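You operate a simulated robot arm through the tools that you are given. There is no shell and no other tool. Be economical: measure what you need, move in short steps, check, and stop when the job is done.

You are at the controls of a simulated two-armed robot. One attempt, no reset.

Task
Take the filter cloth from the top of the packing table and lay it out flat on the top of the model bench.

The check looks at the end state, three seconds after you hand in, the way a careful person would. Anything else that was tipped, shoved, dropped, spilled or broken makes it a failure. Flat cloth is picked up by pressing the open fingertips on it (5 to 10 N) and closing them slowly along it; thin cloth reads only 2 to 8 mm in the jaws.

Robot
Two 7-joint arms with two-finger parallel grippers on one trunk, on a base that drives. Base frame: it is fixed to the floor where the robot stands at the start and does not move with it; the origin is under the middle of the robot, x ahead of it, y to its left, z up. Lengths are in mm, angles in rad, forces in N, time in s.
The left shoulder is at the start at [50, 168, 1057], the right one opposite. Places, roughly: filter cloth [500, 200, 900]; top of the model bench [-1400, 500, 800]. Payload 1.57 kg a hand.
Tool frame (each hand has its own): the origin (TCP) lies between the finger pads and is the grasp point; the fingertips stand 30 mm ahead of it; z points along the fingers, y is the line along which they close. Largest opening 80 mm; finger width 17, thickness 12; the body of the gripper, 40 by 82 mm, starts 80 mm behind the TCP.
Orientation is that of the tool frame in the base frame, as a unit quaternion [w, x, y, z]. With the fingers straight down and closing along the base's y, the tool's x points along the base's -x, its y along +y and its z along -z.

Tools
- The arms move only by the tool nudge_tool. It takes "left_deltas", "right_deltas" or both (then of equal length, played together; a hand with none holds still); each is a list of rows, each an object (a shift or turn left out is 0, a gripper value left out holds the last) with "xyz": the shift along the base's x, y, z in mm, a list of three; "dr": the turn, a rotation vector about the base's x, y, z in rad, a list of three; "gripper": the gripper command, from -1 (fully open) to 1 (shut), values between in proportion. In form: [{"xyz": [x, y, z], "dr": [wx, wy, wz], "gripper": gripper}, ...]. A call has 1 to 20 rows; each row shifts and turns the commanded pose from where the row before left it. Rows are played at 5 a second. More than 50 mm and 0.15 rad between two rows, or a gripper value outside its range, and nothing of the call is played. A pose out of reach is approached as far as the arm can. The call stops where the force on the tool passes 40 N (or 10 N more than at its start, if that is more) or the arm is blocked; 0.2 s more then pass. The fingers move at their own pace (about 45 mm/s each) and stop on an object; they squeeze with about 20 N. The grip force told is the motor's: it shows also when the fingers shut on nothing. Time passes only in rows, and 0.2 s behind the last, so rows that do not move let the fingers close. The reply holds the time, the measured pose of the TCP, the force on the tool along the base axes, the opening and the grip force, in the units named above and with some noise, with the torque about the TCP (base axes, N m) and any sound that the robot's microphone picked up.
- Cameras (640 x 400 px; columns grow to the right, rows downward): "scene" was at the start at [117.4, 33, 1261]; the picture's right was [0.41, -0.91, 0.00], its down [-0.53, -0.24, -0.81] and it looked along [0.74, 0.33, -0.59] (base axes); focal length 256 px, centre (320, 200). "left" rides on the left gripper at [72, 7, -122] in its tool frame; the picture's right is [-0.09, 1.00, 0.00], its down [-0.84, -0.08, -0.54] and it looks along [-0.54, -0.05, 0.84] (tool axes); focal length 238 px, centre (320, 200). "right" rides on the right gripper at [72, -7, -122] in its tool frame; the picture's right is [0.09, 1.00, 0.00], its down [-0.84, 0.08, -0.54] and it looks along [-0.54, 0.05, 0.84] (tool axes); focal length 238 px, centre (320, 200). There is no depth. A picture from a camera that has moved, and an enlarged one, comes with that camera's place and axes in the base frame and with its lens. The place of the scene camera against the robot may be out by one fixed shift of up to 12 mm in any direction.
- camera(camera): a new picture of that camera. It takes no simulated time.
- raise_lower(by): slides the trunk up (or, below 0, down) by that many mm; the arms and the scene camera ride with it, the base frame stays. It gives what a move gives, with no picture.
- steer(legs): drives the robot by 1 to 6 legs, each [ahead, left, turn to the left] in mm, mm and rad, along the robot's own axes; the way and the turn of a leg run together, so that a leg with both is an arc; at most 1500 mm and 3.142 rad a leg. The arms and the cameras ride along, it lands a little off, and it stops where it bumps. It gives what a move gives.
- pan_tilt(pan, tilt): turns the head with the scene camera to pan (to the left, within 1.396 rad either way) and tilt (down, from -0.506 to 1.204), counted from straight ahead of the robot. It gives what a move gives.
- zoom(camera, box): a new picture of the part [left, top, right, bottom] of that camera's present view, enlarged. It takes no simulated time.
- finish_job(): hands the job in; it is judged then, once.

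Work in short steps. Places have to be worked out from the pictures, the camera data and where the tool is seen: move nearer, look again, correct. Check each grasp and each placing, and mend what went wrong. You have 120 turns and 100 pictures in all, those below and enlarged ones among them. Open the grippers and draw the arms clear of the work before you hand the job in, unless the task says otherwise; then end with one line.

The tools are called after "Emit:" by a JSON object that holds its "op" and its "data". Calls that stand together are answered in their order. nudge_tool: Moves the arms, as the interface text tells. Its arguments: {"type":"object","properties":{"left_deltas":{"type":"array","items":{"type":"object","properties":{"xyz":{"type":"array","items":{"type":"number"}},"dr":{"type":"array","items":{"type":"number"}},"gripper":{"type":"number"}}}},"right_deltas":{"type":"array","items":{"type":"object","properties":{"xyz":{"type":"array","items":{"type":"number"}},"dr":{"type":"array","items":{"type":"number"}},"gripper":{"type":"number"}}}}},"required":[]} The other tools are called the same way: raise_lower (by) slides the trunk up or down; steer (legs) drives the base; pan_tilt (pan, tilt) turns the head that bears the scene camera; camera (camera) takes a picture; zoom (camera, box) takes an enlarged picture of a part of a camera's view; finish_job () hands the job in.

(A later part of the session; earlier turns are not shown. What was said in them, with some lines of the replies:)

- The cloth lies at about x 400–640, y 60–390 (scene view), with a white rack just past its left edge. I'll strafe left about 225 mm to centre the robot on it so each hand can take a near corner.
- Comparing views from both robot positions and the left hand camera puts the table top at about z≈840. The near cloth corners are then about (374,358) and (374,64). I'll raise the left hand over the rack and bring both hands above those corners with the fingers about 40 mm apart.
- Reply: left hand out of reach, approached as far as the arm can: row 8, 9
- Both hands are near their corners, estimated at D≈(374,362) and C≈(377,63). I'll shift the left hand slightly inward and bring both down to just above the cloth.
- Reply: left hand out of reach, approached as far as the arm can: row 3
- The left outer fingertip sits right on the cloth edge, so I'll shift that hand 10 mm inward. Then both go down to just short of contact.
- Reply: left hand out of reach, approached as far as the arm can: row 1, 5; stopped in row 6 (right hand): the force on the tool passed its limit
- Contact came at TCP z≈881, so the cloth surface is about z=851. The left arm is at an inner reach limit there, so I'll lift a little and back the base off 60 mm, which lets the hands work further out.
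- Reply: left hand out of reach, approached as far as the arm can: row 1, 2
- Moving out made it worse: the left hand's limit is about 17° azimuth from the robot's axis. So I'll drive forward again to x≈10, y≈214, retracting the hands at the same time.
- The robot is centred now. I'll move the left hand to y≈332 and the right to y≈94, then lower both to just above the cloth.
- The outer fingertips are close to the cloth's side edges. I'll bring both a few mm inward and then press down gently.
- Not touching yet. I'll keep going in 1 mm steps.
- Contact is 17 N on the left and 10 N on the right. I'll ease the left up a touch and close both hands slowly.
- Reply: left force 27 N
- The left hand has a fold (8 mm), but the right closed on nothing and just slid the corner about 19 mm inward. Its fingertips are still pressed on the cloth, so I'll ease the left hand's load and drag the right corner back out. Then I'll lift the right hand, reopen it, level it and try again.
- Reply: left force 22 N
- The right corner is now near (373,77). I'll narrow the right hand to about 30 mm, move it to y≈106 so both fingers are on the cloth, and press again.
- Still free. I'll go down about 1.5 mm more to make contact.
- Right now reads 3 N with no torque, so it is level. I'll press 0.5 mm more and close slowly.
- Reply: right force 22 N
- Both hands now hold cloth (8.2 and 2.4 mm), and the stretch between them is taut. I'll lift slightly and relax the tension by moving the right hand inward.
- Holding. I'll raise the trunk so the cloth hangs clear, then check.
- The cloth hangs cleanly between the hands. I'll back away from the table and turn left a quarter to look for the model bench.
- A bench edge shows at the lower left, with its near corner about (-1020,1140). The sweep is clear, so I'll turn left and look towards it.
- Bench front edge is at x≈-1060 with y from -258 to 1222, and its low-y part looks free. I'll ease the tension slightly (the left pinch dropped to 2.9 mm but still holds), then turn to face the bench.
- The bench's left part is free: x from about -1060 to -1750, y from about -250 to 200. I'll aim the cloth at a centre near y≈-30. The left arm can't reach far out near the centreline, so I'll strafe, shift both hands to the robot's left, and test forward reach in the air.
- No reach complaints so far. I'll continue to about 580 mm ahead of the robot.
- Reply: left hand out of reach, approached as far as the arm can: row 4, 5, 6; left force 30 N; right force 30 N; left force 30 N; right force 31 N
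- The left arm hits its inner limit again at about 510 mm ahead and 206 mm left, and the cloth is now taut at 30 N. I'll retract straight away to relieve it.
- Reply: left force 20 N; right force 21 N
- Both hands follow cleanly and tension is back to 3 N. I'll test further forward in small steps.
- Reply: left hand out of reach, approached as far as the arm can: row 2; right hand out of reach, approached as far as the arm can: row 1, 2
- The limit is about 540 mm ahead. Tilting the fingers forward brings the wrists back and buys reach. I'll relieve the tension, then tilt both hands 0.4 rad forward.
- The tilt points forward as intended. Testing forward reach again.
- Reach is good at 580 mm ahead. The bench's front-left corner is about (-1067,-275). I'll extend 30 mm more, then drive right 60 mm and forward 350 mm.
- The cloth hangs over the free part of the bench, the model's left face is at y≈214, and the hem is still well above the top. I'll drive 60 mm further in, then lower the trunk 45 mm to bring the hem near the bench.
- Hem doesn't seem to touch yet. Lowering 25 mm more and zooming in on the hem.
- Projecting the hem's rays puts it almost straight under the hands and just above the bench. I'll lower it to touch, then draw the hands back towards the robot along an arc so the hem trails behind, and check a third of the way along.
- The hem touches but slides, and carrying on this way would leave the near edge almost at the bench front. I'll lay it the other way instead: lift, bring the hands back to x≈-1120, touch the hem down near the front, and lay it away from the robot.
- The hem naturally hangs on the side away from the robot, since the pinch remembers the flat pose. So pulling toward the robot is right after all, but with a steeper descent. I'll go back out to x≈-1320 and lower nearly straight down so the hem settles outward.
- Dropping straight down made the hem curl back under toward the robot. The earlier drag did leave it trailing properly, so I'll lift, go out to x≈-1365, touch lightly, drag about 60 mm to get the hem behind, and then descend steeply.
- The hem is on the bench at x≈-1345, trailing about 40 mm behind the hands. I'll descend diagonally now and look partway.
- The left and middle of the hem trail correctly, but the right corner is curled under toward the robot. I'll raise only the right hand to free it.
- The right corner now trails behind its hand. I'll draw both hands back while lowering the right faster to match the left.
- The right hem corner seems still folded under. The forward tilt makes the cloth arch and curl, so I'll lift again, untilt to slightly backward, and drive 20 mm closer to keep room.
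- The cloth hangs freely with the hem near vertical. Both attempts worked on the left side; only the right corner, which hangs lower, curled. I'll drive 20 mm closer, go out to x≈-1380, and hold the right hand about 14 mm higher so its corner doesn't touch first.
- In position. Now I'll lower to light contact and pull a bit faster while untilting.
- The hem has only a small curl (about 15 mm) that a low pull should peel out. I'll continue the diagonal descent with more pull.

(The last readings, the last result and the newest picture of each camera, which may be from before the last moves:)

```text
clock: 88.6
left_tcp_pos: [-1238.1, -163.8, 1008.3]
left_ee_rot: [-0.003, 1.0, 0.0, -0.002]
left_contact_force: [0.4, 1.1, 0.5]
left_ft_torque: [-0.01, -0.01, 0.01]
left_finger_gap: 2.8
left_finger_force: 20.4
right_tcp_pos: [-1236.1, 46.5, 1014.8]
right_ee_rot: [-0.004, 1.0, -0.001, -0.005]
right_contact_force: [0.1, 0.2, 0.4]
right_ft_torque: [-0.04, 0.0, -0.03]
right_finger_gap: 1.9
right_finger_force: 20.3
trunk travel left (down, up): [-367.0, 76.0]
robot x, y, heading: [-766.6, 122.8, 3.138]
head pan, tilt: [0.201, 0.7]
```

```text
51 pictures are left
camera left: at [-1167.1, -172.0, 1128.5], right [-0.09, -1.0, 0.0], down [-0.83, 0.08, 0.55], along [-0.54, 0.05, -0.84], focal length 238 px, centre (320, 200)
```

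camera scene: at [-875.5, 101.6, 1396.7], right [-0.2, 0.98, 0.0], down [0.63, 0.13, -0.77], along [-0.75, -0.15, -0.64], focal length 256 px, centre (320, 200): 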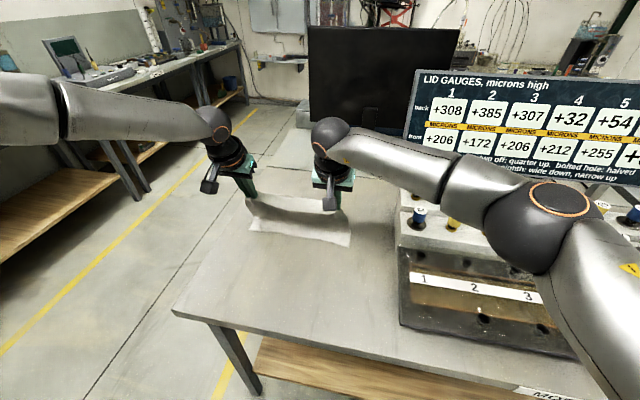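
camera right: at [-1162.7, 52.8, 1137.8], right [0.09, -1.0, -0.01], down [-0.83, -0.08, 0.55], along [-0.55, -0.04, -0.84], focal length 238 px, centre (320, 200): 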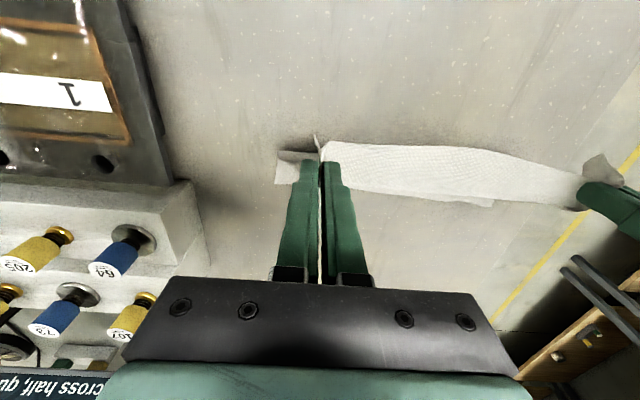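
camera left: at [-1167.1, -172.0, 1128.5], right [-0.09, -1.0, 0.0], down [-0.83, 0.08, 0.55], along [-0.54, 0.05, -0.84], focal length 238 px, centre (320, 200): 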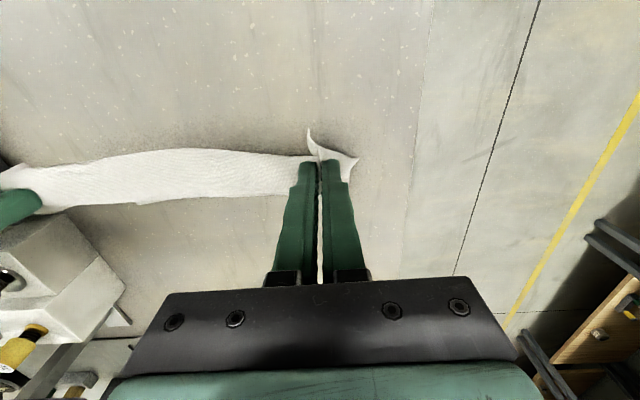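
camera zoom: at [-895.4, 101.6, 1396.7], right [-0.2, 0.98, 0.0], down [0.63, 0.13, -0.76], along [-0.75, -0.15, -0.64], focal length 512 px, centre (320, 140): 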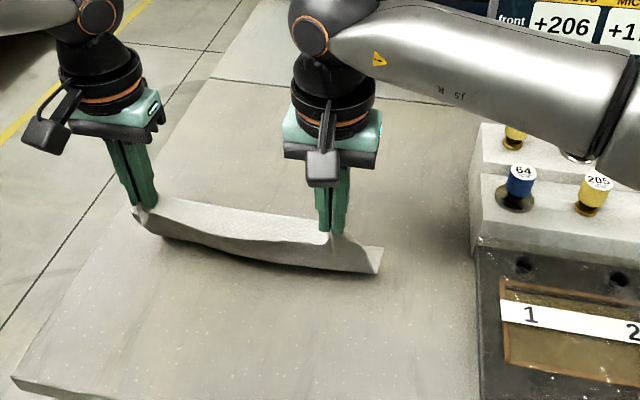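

The hem now trails cleanly (about x≈-1324), with no flap on either side. I'll descend more steeply to pin it, then sweep back.

Emit:
{"op": "nudge_tool", "data": {"left_deltas": [{"xyz": [8, 0, -14]}, {"xyz": [8, 0, -15]}, {"xyz": [10, 0, -15]}, {"xyz": [12, 0, -14]}, {}], "right_deltas": [{"xyz": [8, 0, -16]}, {"xyz": [8, 0, -17]}, {"xyz": [10, 0, -17]}, {"xyz": [12, 0, -14]}, {}]}}

Emit:
{"op": "zoom", "data": {"camera": "scene", "box": [160, 130, 480, 330]}}

Emit:
{"op": "camera", "data": {"camera": "right"}}

Emit:
{"op": "camera", "data": {"camera": "left"}}

```text
clock: 89.8
left_tcp_pos: [-1201.5, -164.9, 948.9]
left_ee_rot: [-0.001, 1.0, 0.0, -0.001]
left_contact_force: [0.6, -0.5, 0.5]
left_ft_torque: [0.01, -0.01, 0.0]
left_finger_gap: 2.6
left_finger_force: 20.7
right_tcp_pos: [-1200.1, 47.3, 952.9]
right_ee_rot: [-0.004, 1.0, -0.001, -0.005]
right_contact_force: [0.3, -0.1, -0.3]
right_ft_torque: [-0.01, 0.02, 0.0]
right_finger_gap: 1.9
right_finger_force: 20.2
trunk travel left (down, up): [-367.0, 76.0]
robot x, y, heading: [-769.4, 116.6, 3.139]
head pan, tilt: [0.201, 0.7]
```

```text
2.00 times, centred on (320, 230) of scene
camera zoom: at [-895.4, 101.6, 1396.7], right [-0.2, 0.98, 0.0], down [0.63, 0.13, -0.76], along [-0.75, -0.15, -0.64], focal length 512 px, centre (320, 140)
```

zoom: 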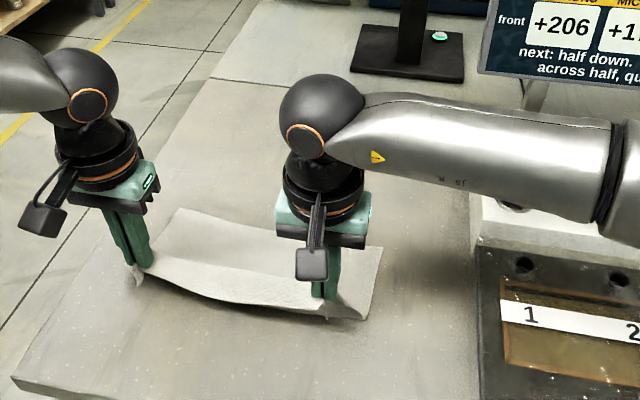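

```text
49 pictures are left
camera right: at [-1125.3, 52.4, 1073.9], right [0.09, -1.0, -0.01], down [-0.83, -0.08, 0.55], along [-0.55, -0.04, -0.84], focal length 238 px, centre (320, 200)
```

right: 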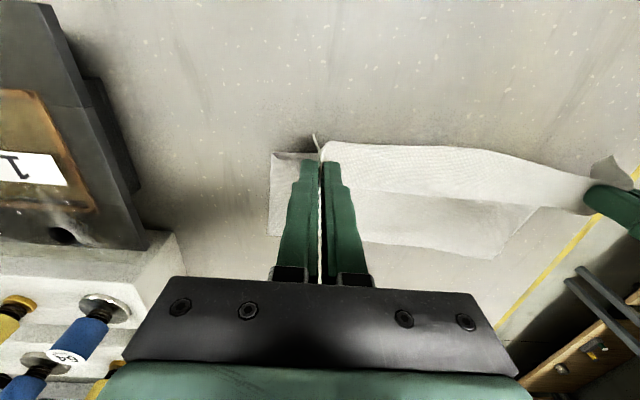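

```text
48 pictures are left
camera left: at [-1129.0, -172.2, 1070.3], right [-0.09, -1.0, 0.0], down [-0.83, 0.08, 0.55], along [-0.54, 0.05, -0.84], focal length 238 px, centre (320, 200)
```

left: 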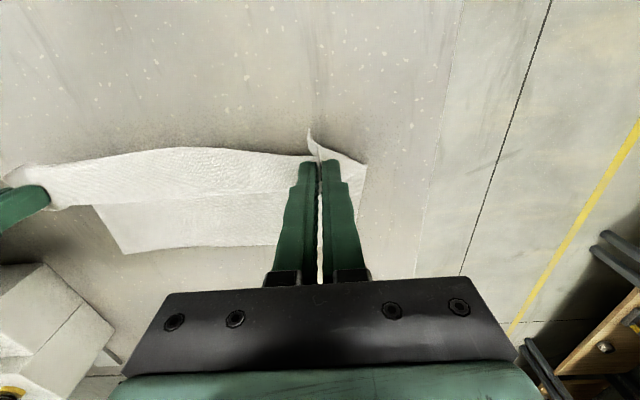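

The hem is flat and well placed at x≈-1329. I'll bring the hands down and back to lay the rest, stopping just above the surface.

Emit:
{"op": "nudge_tool", "data": {"left_deltas": [{"xyz": [12, 0, -12]}, {"xyz": [14, 0, -12]}, {"xyz": [16, 0, -12]}, {"xyz": [14, 0, -12]}, {"xyz": [10, 0, -10]}, {}], "right_deltas": [{"xyz": [12, 0, -12]}, {"xyz": [14, 0, -13]}, {"xyz": [16, 0, -13]}, {"xyz": [14, 0, -13]}, {"xyz": [10, 0, -11]}, {}]}}

Emit:
{"op": "camera", "data": {"camera": "right"}}

Emit:
{"op": "camera", "data": {"camera": "left"}}

Emit:
{"op": "zoom", "data": {"camera": "scene", "box": [120, 180, 440, 380]}}

```text
clock: 91.2
left_tcp_pos: [-1134.6, -164.8, 892.9]
left_ee_rot: [-0.001, 1.0, 0.0, -0.001]
left_contact_force: [1.0, -0.3, -0.1]
left_ft_torque: [-0.02, 0.01, -0.01]
left_finger_gap: 2.6
left_finger_force: 20.2
right_tcp_pos: [-1133.8, 46.6, 892.3]
right_ee_rot: [-0.004, 1.0, -0.001, -0.005]
right_contact_force: [0.9, 0.1, -1.1]
right_ft_torque: [-0.01, 0.01, 0.05]
right_finger_gap: 2.3
right_finger_force: 19.5
trunk travel left (down, up): [-367.0, 76.0]
robot x, y, heading: [-772.5, 120.7, 3.142]
head pan, tilt: [0.201, 0.7]
```

```text
47 pictures are left
camera right: at [-1058.9, 51.5, 1012.4], right [0.09, -1.0, -0.01], down [-0.83, -0.08, 0.55], along [-0.55, -0.04, -0.84], focal length 238 px, centre (320, 200)
```

right: 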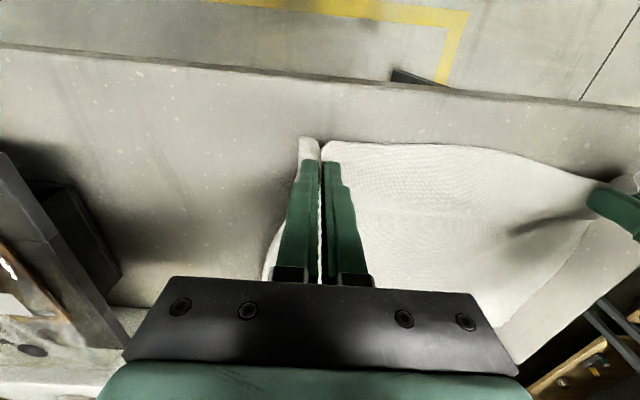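

```text
46 pictures are left
camera left: at [-1063.0, -171.6, 1013.2], right [-0.09, -1.0, 0.0], down [-0.83, 0.08, 0.55], along [-0.54, 0.05, -0.84], focal length 238 px, centre (320, 200)
```

left: 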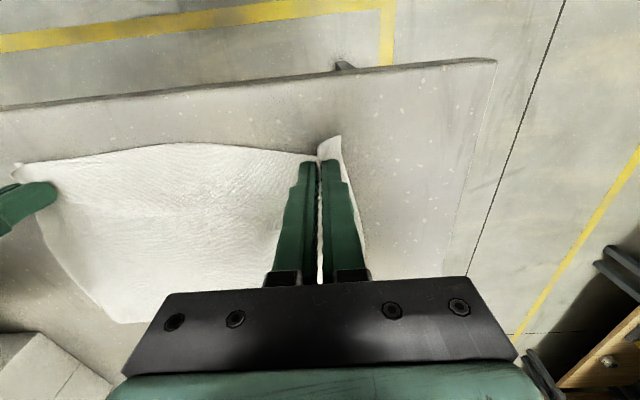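

```text
2.00 times, centred on (280, 280) of scene
camera zoom: at [-895.4, 101.6, 1396.7], right [-0.2, 0.98, 0.0], down [0.63, 0.13, -0.76], along [-0.75, -0.15, -0.64], focal length 512 px, centre (400, 40)
```

zoom: 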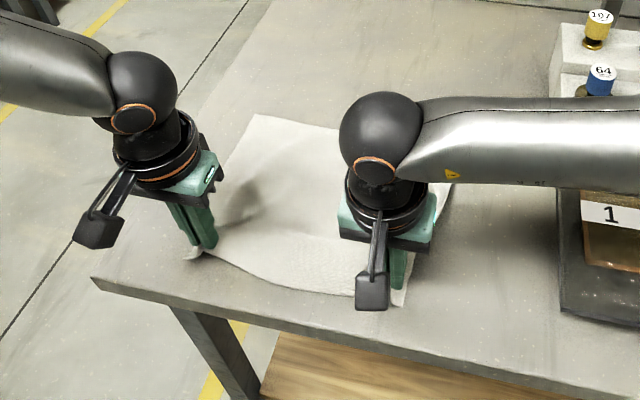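

Nearly laid. I'll pull back 8 mm more, spread the hands slightly, and lower onto the surface gently.

Emit:
{"op": "nudge_tool", "data": {"left_deltas": [{"xyz": [5, -2, -3]}, {"xyz": [5, -2, -3]}, {"xyz": [0, 0, -2]}, {"xyz": [0, 0, -1]}, {}], "right_deltas": [{"xyz": [5, 2, -3]}, {"xyz": [5, 2, -3]}, {"xyz": [0, 0, -2]}, {"xyz": [0, 0, -1]}, {}]}}

```text
clock: 92.4
left_tcp_pos: [-1125.3, -167.6, 883.4]
left_ee_rot: [-0.003, 1.0, 0.001, -0.003]
left_contact_force: [0.4, 6.2, 0.6]
left_ft_torque: [0.2, -0.01, -0.02]
left_finger_gap: 2.4
left_finger_force: 20.3
right_tcp_pos: [-1124.4, 50.3, 882.6]
right_ee_rot: [-0.003, 1.0, -0.001, -0.005]
right_contact_force: [-0.4, -6.3, 5.6]
right_ft_torque: [-0.16, -0.03, 0.0]
right_finger_gap: 2.3
right_finger_force: 20.1
trunk travel left (down, up): [-367.0, 76.0]
robot x, y, heading: [-769.0, 121.2, 3.142]
head pan, tilt: [0.201, 0.7]
```

Contact reached (bench top at about z 852). I'll open slowly while lightly touching, so the fingers spread the pinched folds flat.

Emit:
{"op": "nudge_tool", "data": {"left_deltas": [{"xyz": [0, 0, -1]}, {"gripper": 0.9}, {"gripper": 0.75}, {"gripper": 0.6}, {"gripper": 0.45}, {"gripper": 0.3}, {}, {}], "right_deltas": [{}, {"gripper": 0.9}, {"gripper": 0.75}, {"gripper": 0.6}, {"gripper": 0.45}, {"gripper": 0.3}, {}, {}]}}

Emit:
{"op": "camera", "data": {"camera": "right"}}

Emit:
{"op": "camera", "data": {"camera": "left"}}

```text
clock: 94.2
left_tcp_pos: [-1125.1, -168.5, 882.0]
left_ee_rot: [-0.002, 1.0, 0.0, -0.001]
left_contact_force: [0.1, -0.3, 0.0]
left_ft_torque: [0.0, 0.0, 0.01]
left_finger_gap: 27.6
left_finger_force: 0.1
right_tcp_pos: [-1123.0, 51.2, 882.1]
right_ee_rot: [-0.005, 1.0, -0.001, -0.005]
right_contact_force: [0.3, 0.1, 1.9]
right_ft_torque: [-0.01, 0.0, 0.01]
right_finger_gap: 27.2
right_finger_force: 0.0
trunk travel left (down, up): [-367.0, 76.0]
robot x, y, heading: [-771.5, 121.2, 3.137]
head pan, tilt: [0.201, 0.7]
```

```text
44 pictures are left
camera right: at [-1049.5, 55.9, 1003.2], right [0.09, -1.0, -0.01], down [-0.83, -0.08, 0.55], along [-0.55, -0.04, -0.84], focal length 238 px, centre (320, 200)
```

right: 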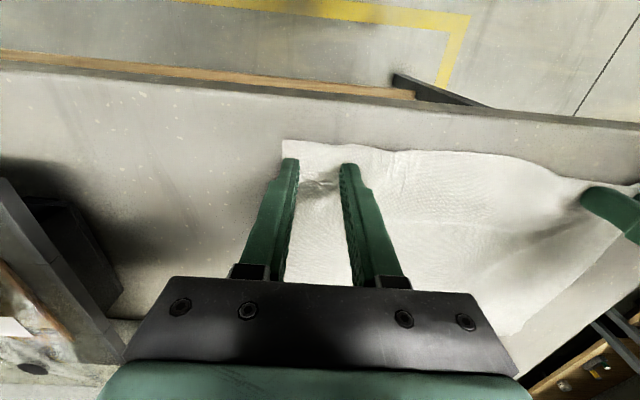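

```text
43 pictures are left
camera left: at [-1053.1, -175.3, 1003.0], right [-0.09, -1.0, 0.0], down [-0.83, 0.08, 0.55], along [-0.54, 0.05, -0.84], focal length 238 px, centre (320, 200)
```

left: 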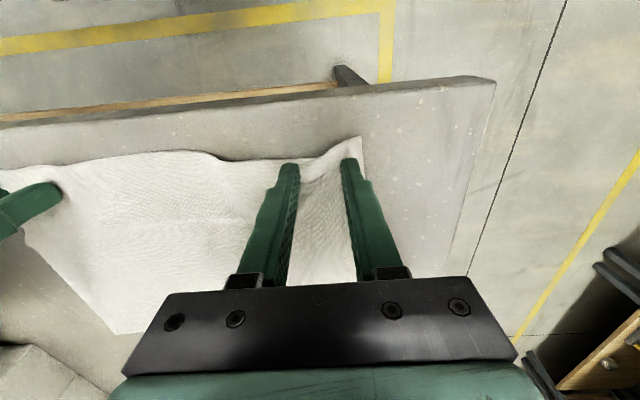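

Folds have opened out nicely. I'll lift both hands straight up and look.

Emit:
{"op": "nudge_tool", "data": {"left_deltas": [{"xyz": [0, 0, 5]}, {"xyz": [0, 0, 15]}, {"xyz": [0, 0, 30]}, {"xyz": [0, 0, 40]}, {"xyz": [0, 0, 40]}, {}], "right_deltas": [{"xyz": [0, 0, 5]}, {"xyz": [0, 0, 15]}, {"xyz": [0, 0, 30]}, {"xyz": [0, 0, 40]}, {"xyz": [0, 0, 40]}, {}]}}

Emit:
{"op": "camera", "data": {"camera": "right"}}

Emit:
{"op": "camera", "data": {"camera": "left"}}

```text
clock: 95.6
left_tcp_pos: [-1125.3, -168.0, 1012.2]
left_ee_rot: [-0.002, 1.0, 0.0, -0.002]
left_contact_force: [0.2, 0.0, 0.0]
left_ft_torque: [-0.03, 0.01, -0.02]
left_finger_gap: 27.8
left_finger_force: 0.0
right_tcp_pos: [-1124.7, 51.0, 1011.3]
right_ee_rot: [-0.005, 1.0, 0.0, -0.004]
right_contact_force: [-0.4, 0.3, 0.3]
right_ft_torque: [0.05, 0.0, 0.02]
right_finger_gap: 27.9
right_finger_force: 0.0
trunk travel left (down, up): [-367.0, 76.0]
robot x, y, heading: [-768.0, 117.4, 3.138]
head pan, tilt: [0.201, 0.7]
```

```text
42 pictures are left
camera right: at [-1049.7, 56.4, 1133.3], right [0.09, -1.0, -0.01], down [-0.83, -0.08, 0.55], along [-0.55, -0.04, -0.84], focal length 238 px, centre (320, 200)
```

right: 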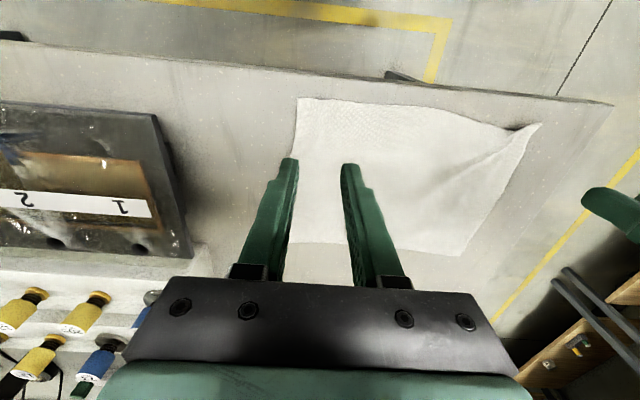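

```text
41 pictures are left
camera left: at [-1053.6, -175.4, 1133.3], right [-0.09, -1.0, 0.0], down [-0.84, 0.08, 0.54], along [-0.54, 0.05, -0.84], focal length 238 px, centre (320, 200)
```

left: 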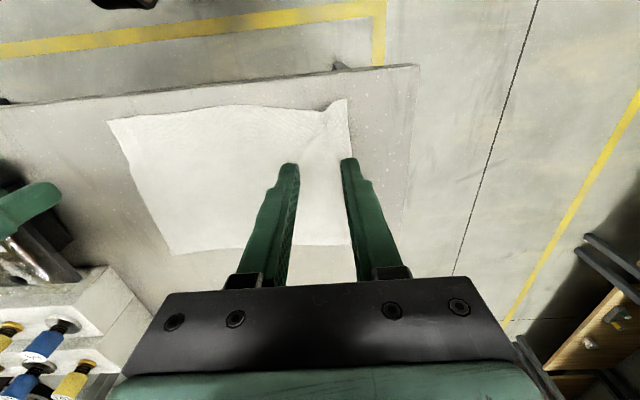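

The cloth is laid out, with a small ridge near the left corner. Zooming in on it.

Emit:
{"op": "zoom", "data": {"camera": "left", "box": [240, 70, 400, 170]}}

Emit:
{"op": "zoom", "data": {"camera": "right", "box": [400, 80, 560, 180]}}

```text
4.00 times, centred on (320, 120) of left
camera zoom: at [-1053.6, -175.4, 1133.3], right [-0.09, -1.0, 0.0], down [-0.84, 0.08, 0.54], along [-0.54, 0.05, -0.84], focal length 953 px, centre (320, 520)
```

zoom: 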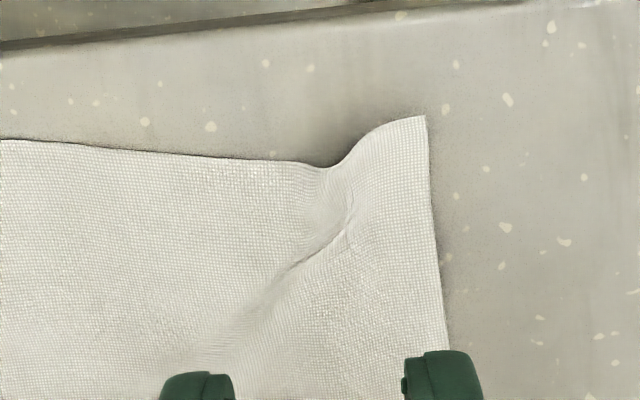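

```text
4.00 times, centred on (480, 130) of right
camera zoom: at [-1049.7, 56.4, 1133.3], right [0.09, -1.0, -0.01], down [-0.83, -0.08, 0.55], along [-0.55, -0.04, -0.84], focal length 953 px, centre (-320, 480)
```

zoom: 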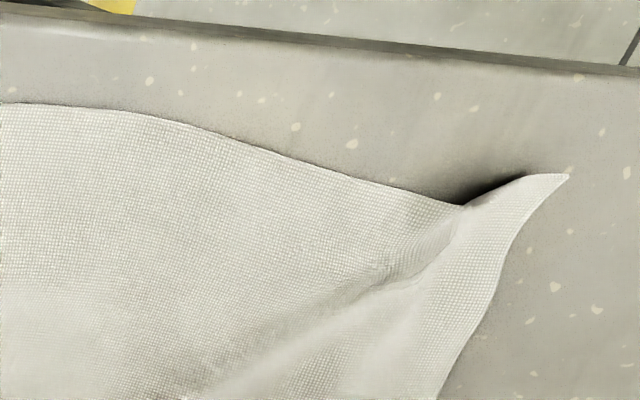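

The ridge is around (-1122,-176). I'll set the left fingers about 16 mm apart across it, press lightly, and open them outward to stretch it flat.

Emit:
{"op": "nudge_tool", "data": {"left_deltas": [{"xyz": [0, -9, -30], "gripper": 0.6}, {"xyz": [2, 0, -40]}, {"xyz": [0, 0, -40]}, {"xyz": [0, 0, -12]}, {"xyz": [0, 0, -6]}, {"xyz": [0, 0, -2]}, {}]}}

```text
clock: 97.2
left_tcp_pos: [-1123.6, -177.2, 882.7]
left_ee_rot: [-0.002, 1.0, 0.0, -0.001]
left_contact_force: [0.4, -1.0, 0.1]
left_ft_torque: [0.02, 0.0, 0.0]
left_finger_gap: 16.0
left_finger_force: 0.1
right_tcp_pos: [-1123.8, 51.0, 1011.3]
right_ee_rot: [-0.004, 1.0, 0.0, -0.006]
right_contact_force: [-0.3, -0.2, -0.5]
right_ft_torque: [-0.05, 0.01, -0.03]
right_finger_gap: 27.8
right_finger_force: 0.0
trunk travel left (down, up): [-367.0, 76.0]
robot x, y, heading: [-770.4, 120.2, 3.139]
head pan, tilt: [0.201, 0.7]
```

Emit:
{"op": "nudge_tool", "data": {"left_deltas": [{"xyz": [0, 0, -1]}, {"xyz": [0, 0, -0.6]}, {}]}}

```text
clock: 98.0
left_tcp_pos: [-1123.2, -176.5, 880.8]
left_ee_rot: [-0.002, 1.0, -0.001, -0.004]
left_contact_force: [1.4, -2.4, 14.8]
left_ft_torque: [-0.15, -0.05, 0.04]
left_finger_gap: 16.2
left_finger_force: 0.2
right_tcp_pos: [-1123.6, 50.8, 1012.2]
right_ee_rot: [-0.004, 1.0, -0.001, -0.004]
right_contact_force: [0.5, 0.3, -0.2]
right_ft_torque: [-0.01, 0.01, -0.02]
right_finger_gap: 27.8
right_finger_force: 0.1
trunk travel left (down, up): [-367.0, 76.0]
robot x, y, heading: [-770.5, 124.0, 3.138]
head pan, tilt: [0.201, 0.7]
```

Pressed at about 15 N. Now I'll open slowly and lift.

Emit:
{"op": "nudge_tool", "data": {"left_deltas": [{"gripper": 0.5}, {"gripper": 0.4}, {"gripper": 0.3}, {"gripper": 0.2}, {"gripper": 0.1}, {"gripper": 0.0}, {}, {"xyz": [0, 0, 5]}, {"xyz": [0, 0, 20]}, {"xyz": [0, 0, 40]}, {"xyz": [0, 0, 40]}, {"xyz": [0, 0, 25]}, {}]}}

Emit:
{"op": "zoom", "data": {"camera": "left", "box": [80, 60, 400, 260]}}

Emit:
{"op": "zoom", "data": {"camera": "right", "box": [260, 70, 580, 270]}}

```text
clock: 100.8
left_tcp_pos: [-1123.6, -175.2, 1010.0]
left_ee_rot: [-0.002, 1.0, -0.001, -0.002]
left_contact_force: [-0.3, -0.2, -0.4]
left_ft_torque: [-0.02, 0.01, -0.02]
left_finger_gap: 40.0
left_finger_force: 0.1
right_tcp_pos: [-1123.0, 50.9, 1011.4]
right_ee_rot: [-0.005, 1.0, -0.001, -0.005]
right_contact_force: [0.3, 0.8, -0.1]
right_ft_torque: [0.02, 0.0, 0.0]
right_finger_gap: 28.2
right_finger_force: 0.1
trunk travel left (down, up): [-367.0, 76.0]
robot x, y, heading: [-770.8, 122.3, 3.143]
head pan, tilt: [0.201, 0.7]
```

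```text
2.00 times, centred on (240, 160) of left
camera zoom: at [-1051.4, -183.9, 1132.0], right [-0.09, -1.0, 0.0], down [-0.83, 0.08, 0.55], along [-0.54, 0.05, -0.84], focal length 477 px, centre (480, 280)
```

zoom: 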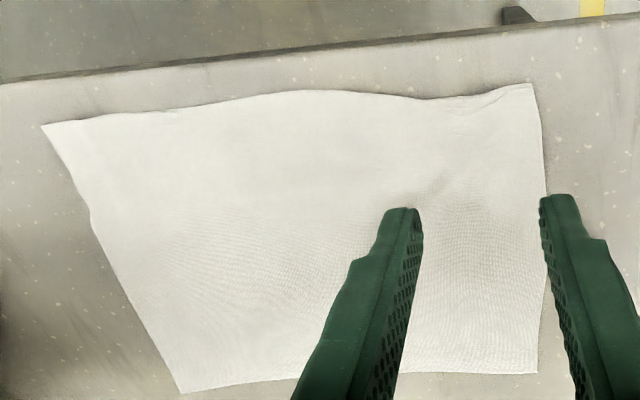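

```text
2.00 times, centred on (420, 170) of right
camera zoom: at [-1049.6, 56.4, 1132.9], right [0.09, -1.0, -0.01], down [-0.83, -0.08, 0.55], along [-0.55, -0.04, -0.84], focal length 477 px, centre (120, 260)
```

zoom: 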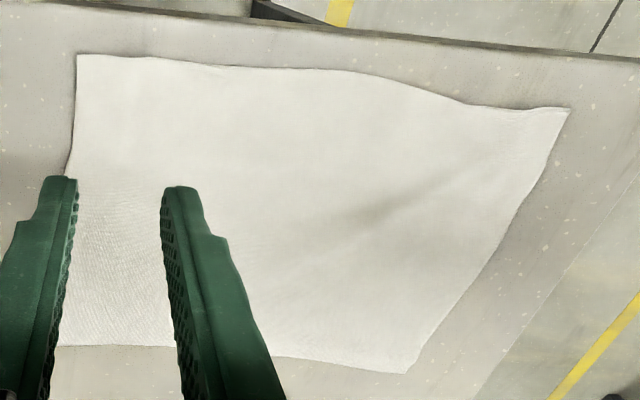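

Ridge flattened. I'll open the grippers, back off from the bench, and check the whole cloth with the scene camera.

Emit:
{"op": "nudge_tool", "data": {"left_deltas": [{"xyz": [20, 0, 30], "gripper": -1}, {"xyz": [20, 0, 30]}, {}, {}], "right_deltas": [{"xyz": [20, 0, 30], "gripper": -1}, {"xyz": [20, 0, 30]}, {}, {}]}}

Emit:
{"op": "steer", "data": {"legs": [[-250, 0, 0]]}}

Emit:
{"op": "pan_tilt", "data": {"pan": 0.15, "tilt": 0.75}}

Emit:
{"op": "camera", "data": {"camera": "scene"}}

```text
clock: 101.8
left_tcp_pos: [-1083.1, -175.5, 1071.5]
left_ee_rot: [-0.003, 1.0, 0.0, -0.001]
left_contact_force: [0.5, -0.1, 0.3]
left_ft_torque: [-0.05, 0.0, -0.02]
left_finger_gap: 79.8
left_finger_force: 0.0
right_tcp_pos: [-1083.2, 49.9, 1071.5]
right_ee_rot: [-0.004, 1.0, -0.002, -0.005]
right_contact_force: [-0.5, 0.0, -0.4]
right_ft_torque: [0.01, -0.01, 0.01]
right_finger_gap: 79.9
right_finger_force: 0.1
trunk travel left (down, up): [-367.0, 76.0]
robot x, y, heading: [-768.5, 120.4, 3.14]
head pan, tilt: [0.201, 0.7]
```

```text
clock: 103.6
left_tcp_pos: [-832.5, -176.1, 1070.8]
left_ee_rot: [-0.002, 1.0, -0.002, -0.001]
left_contact_force: [0.1, -0.9, 0.5]
left_ft_torque: [-0.01, 0.03, 0.01]
left_finger_gap: 80.1
left_finger_force: 0.0
right_tcp_pos: [-832.2, 51.3, 1070.5]
right_ee_rot: [-0.004, 1.0, -0.003, -0.005]
right_contact_force: [0.4, 0.6, 0.2]
right_ft_torque: [-0.02, 0.04, 0.01]
right_finger_gap: 79.9
right_finger_force: 0.1
trunk travel left (down, up): [-367.0, 76.0]
robot x, y, heading: [-519.8, 122.6, 3.13]
head pan, tilt: [0.201, 0.7]
```

```text
clock: 104.2
left_tcp_pos: [-833.2, -175.9, 1070.4]
left_ee_rot: [-0.002, 1.0, -0.001, -0.002]
left_contact_force: [-0.4, 0.6, -0.2]
left_ft_torque: [0.0, -0.01, 0.02]
left_finger_gap: 80.3
left_finger_force: 0.1
right_tcp_pos: [-834.2, 52.0, 1071.2]
right_ee_rot: [-0.004, 1.0, -0.003, -0.006]
right_contact_force: [-0.2, 0.2, -0.2]
right_ft_torque: [0.04, 0.02, 0.0]
right_finger_gap: 79.8
right_finger_force: 0.0
trunk travel left (down, up): [-367.0, 76.0]
robot x, y, heading: [-520.1, 118.0, 3.137]
head pan, tilt: [0.15, 0.75]
```

```text
36 pictures are left
camera scene: at [-643.3, 105.7, 1392.4], right [-0.14, 0.99, 0.0], down [0.67, 0.1, -0.73], along [-0.72, -0.11, -0.68], focal length 256 px, centre (320, 200)
```

scene: 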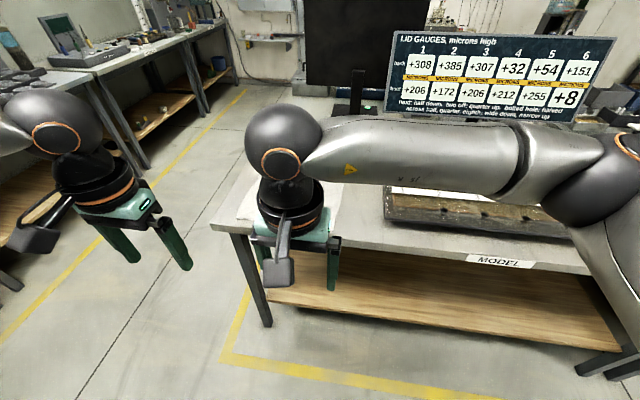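

The right arm blocks the view, so I'll swing the right hand to its own side in free air.

Emit:
{"op": "nudge_tool", "data": {"right_deltas": [{"xyz": [20, 40, 0]}, {"xyz": [20, 40, 0]}, {"xyz": [0, 40, 0]}, {"xyz": [0, 40, 0]}, {"xyz": [0, 40, 0]}, {"xyz": [0, 40, 0]}, {}]}}

Emit:
{"op": "camera", "data": {"camera": "scene"}}

Emit:
{"op": "zoom", "data": {"camera": "scene", "box": [180, 110, 440, 270]}}

```text
clock: 105.8
left_tcp_pos: [-834.0, -177.7, 1070.2]
left_ee_rot: [-0.002, 1.0, -0.002, -0.003]
left_contact_force: [0.7, -0.5, 0.3]
left_ft_torque: [0.01, 0.02, -0.02]
left_finger_gap: 80.2
left_finger_force: 0.0
right_tcp_pos: [-793.3, 289.7, 1070.9]
right_ee_rot: [-0.004, 1.0, -0.003, -0.005]
right_contact_force: [0.1, -0.4, -0.6]
right_ft_torque: [-0.02, 0.0, -0.01]
right_finger_gap: 80.0
right_finger_force: 0.3
trunk travel left (down, up): [-367.0, 76.0]
robot x, y, heading: [-516.9, 120.8, 3.132]
head pan, tilt: [0.15, 0.75]
```

```text
35 pictures are left
camera scene: at [-643.3, 105.2, 1392.4], right [-0.14, 0.99, 0.0], down [0.68, 0.1, -0.73], along [-0.72, -0.11, -0.68], focal length 256 px, centre (320, 200)
```

scene: 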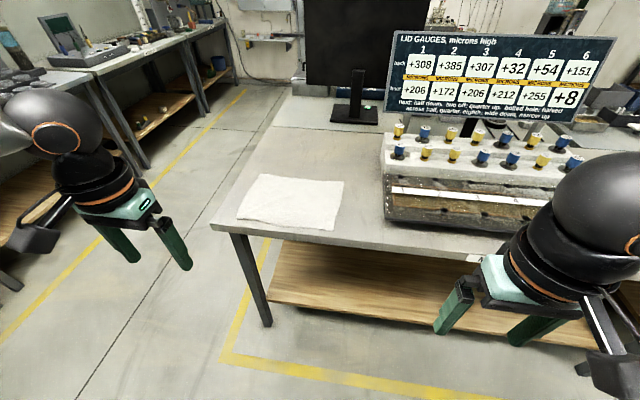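

```text
2.46 times, centred on (310, 190) of scene
camera zoom: at [-643.3, 105.2, 1392.4], right [-0.14, 0.99, 0.0], down [0.68, 0.1, -0.73], along [-0.72, -0.11, -0.68], focal length 630 px, centre (345, 225)
```

zoom: 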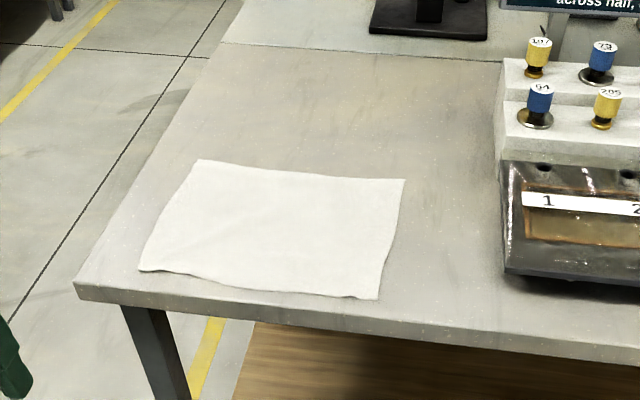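

The cloth lies flat and unfolded, fully on the bench and clear of the model. The grippers are open and the arms clear, so I'm handing in.

Emit:
{"op": "finish_job", "data": {}}

```text
The job is handed in.
```

The filter cloth is laid out flat on top of the model bench and clear of the model; the grippers are open, the arms are clear, and I bumped nothing else that I could see.
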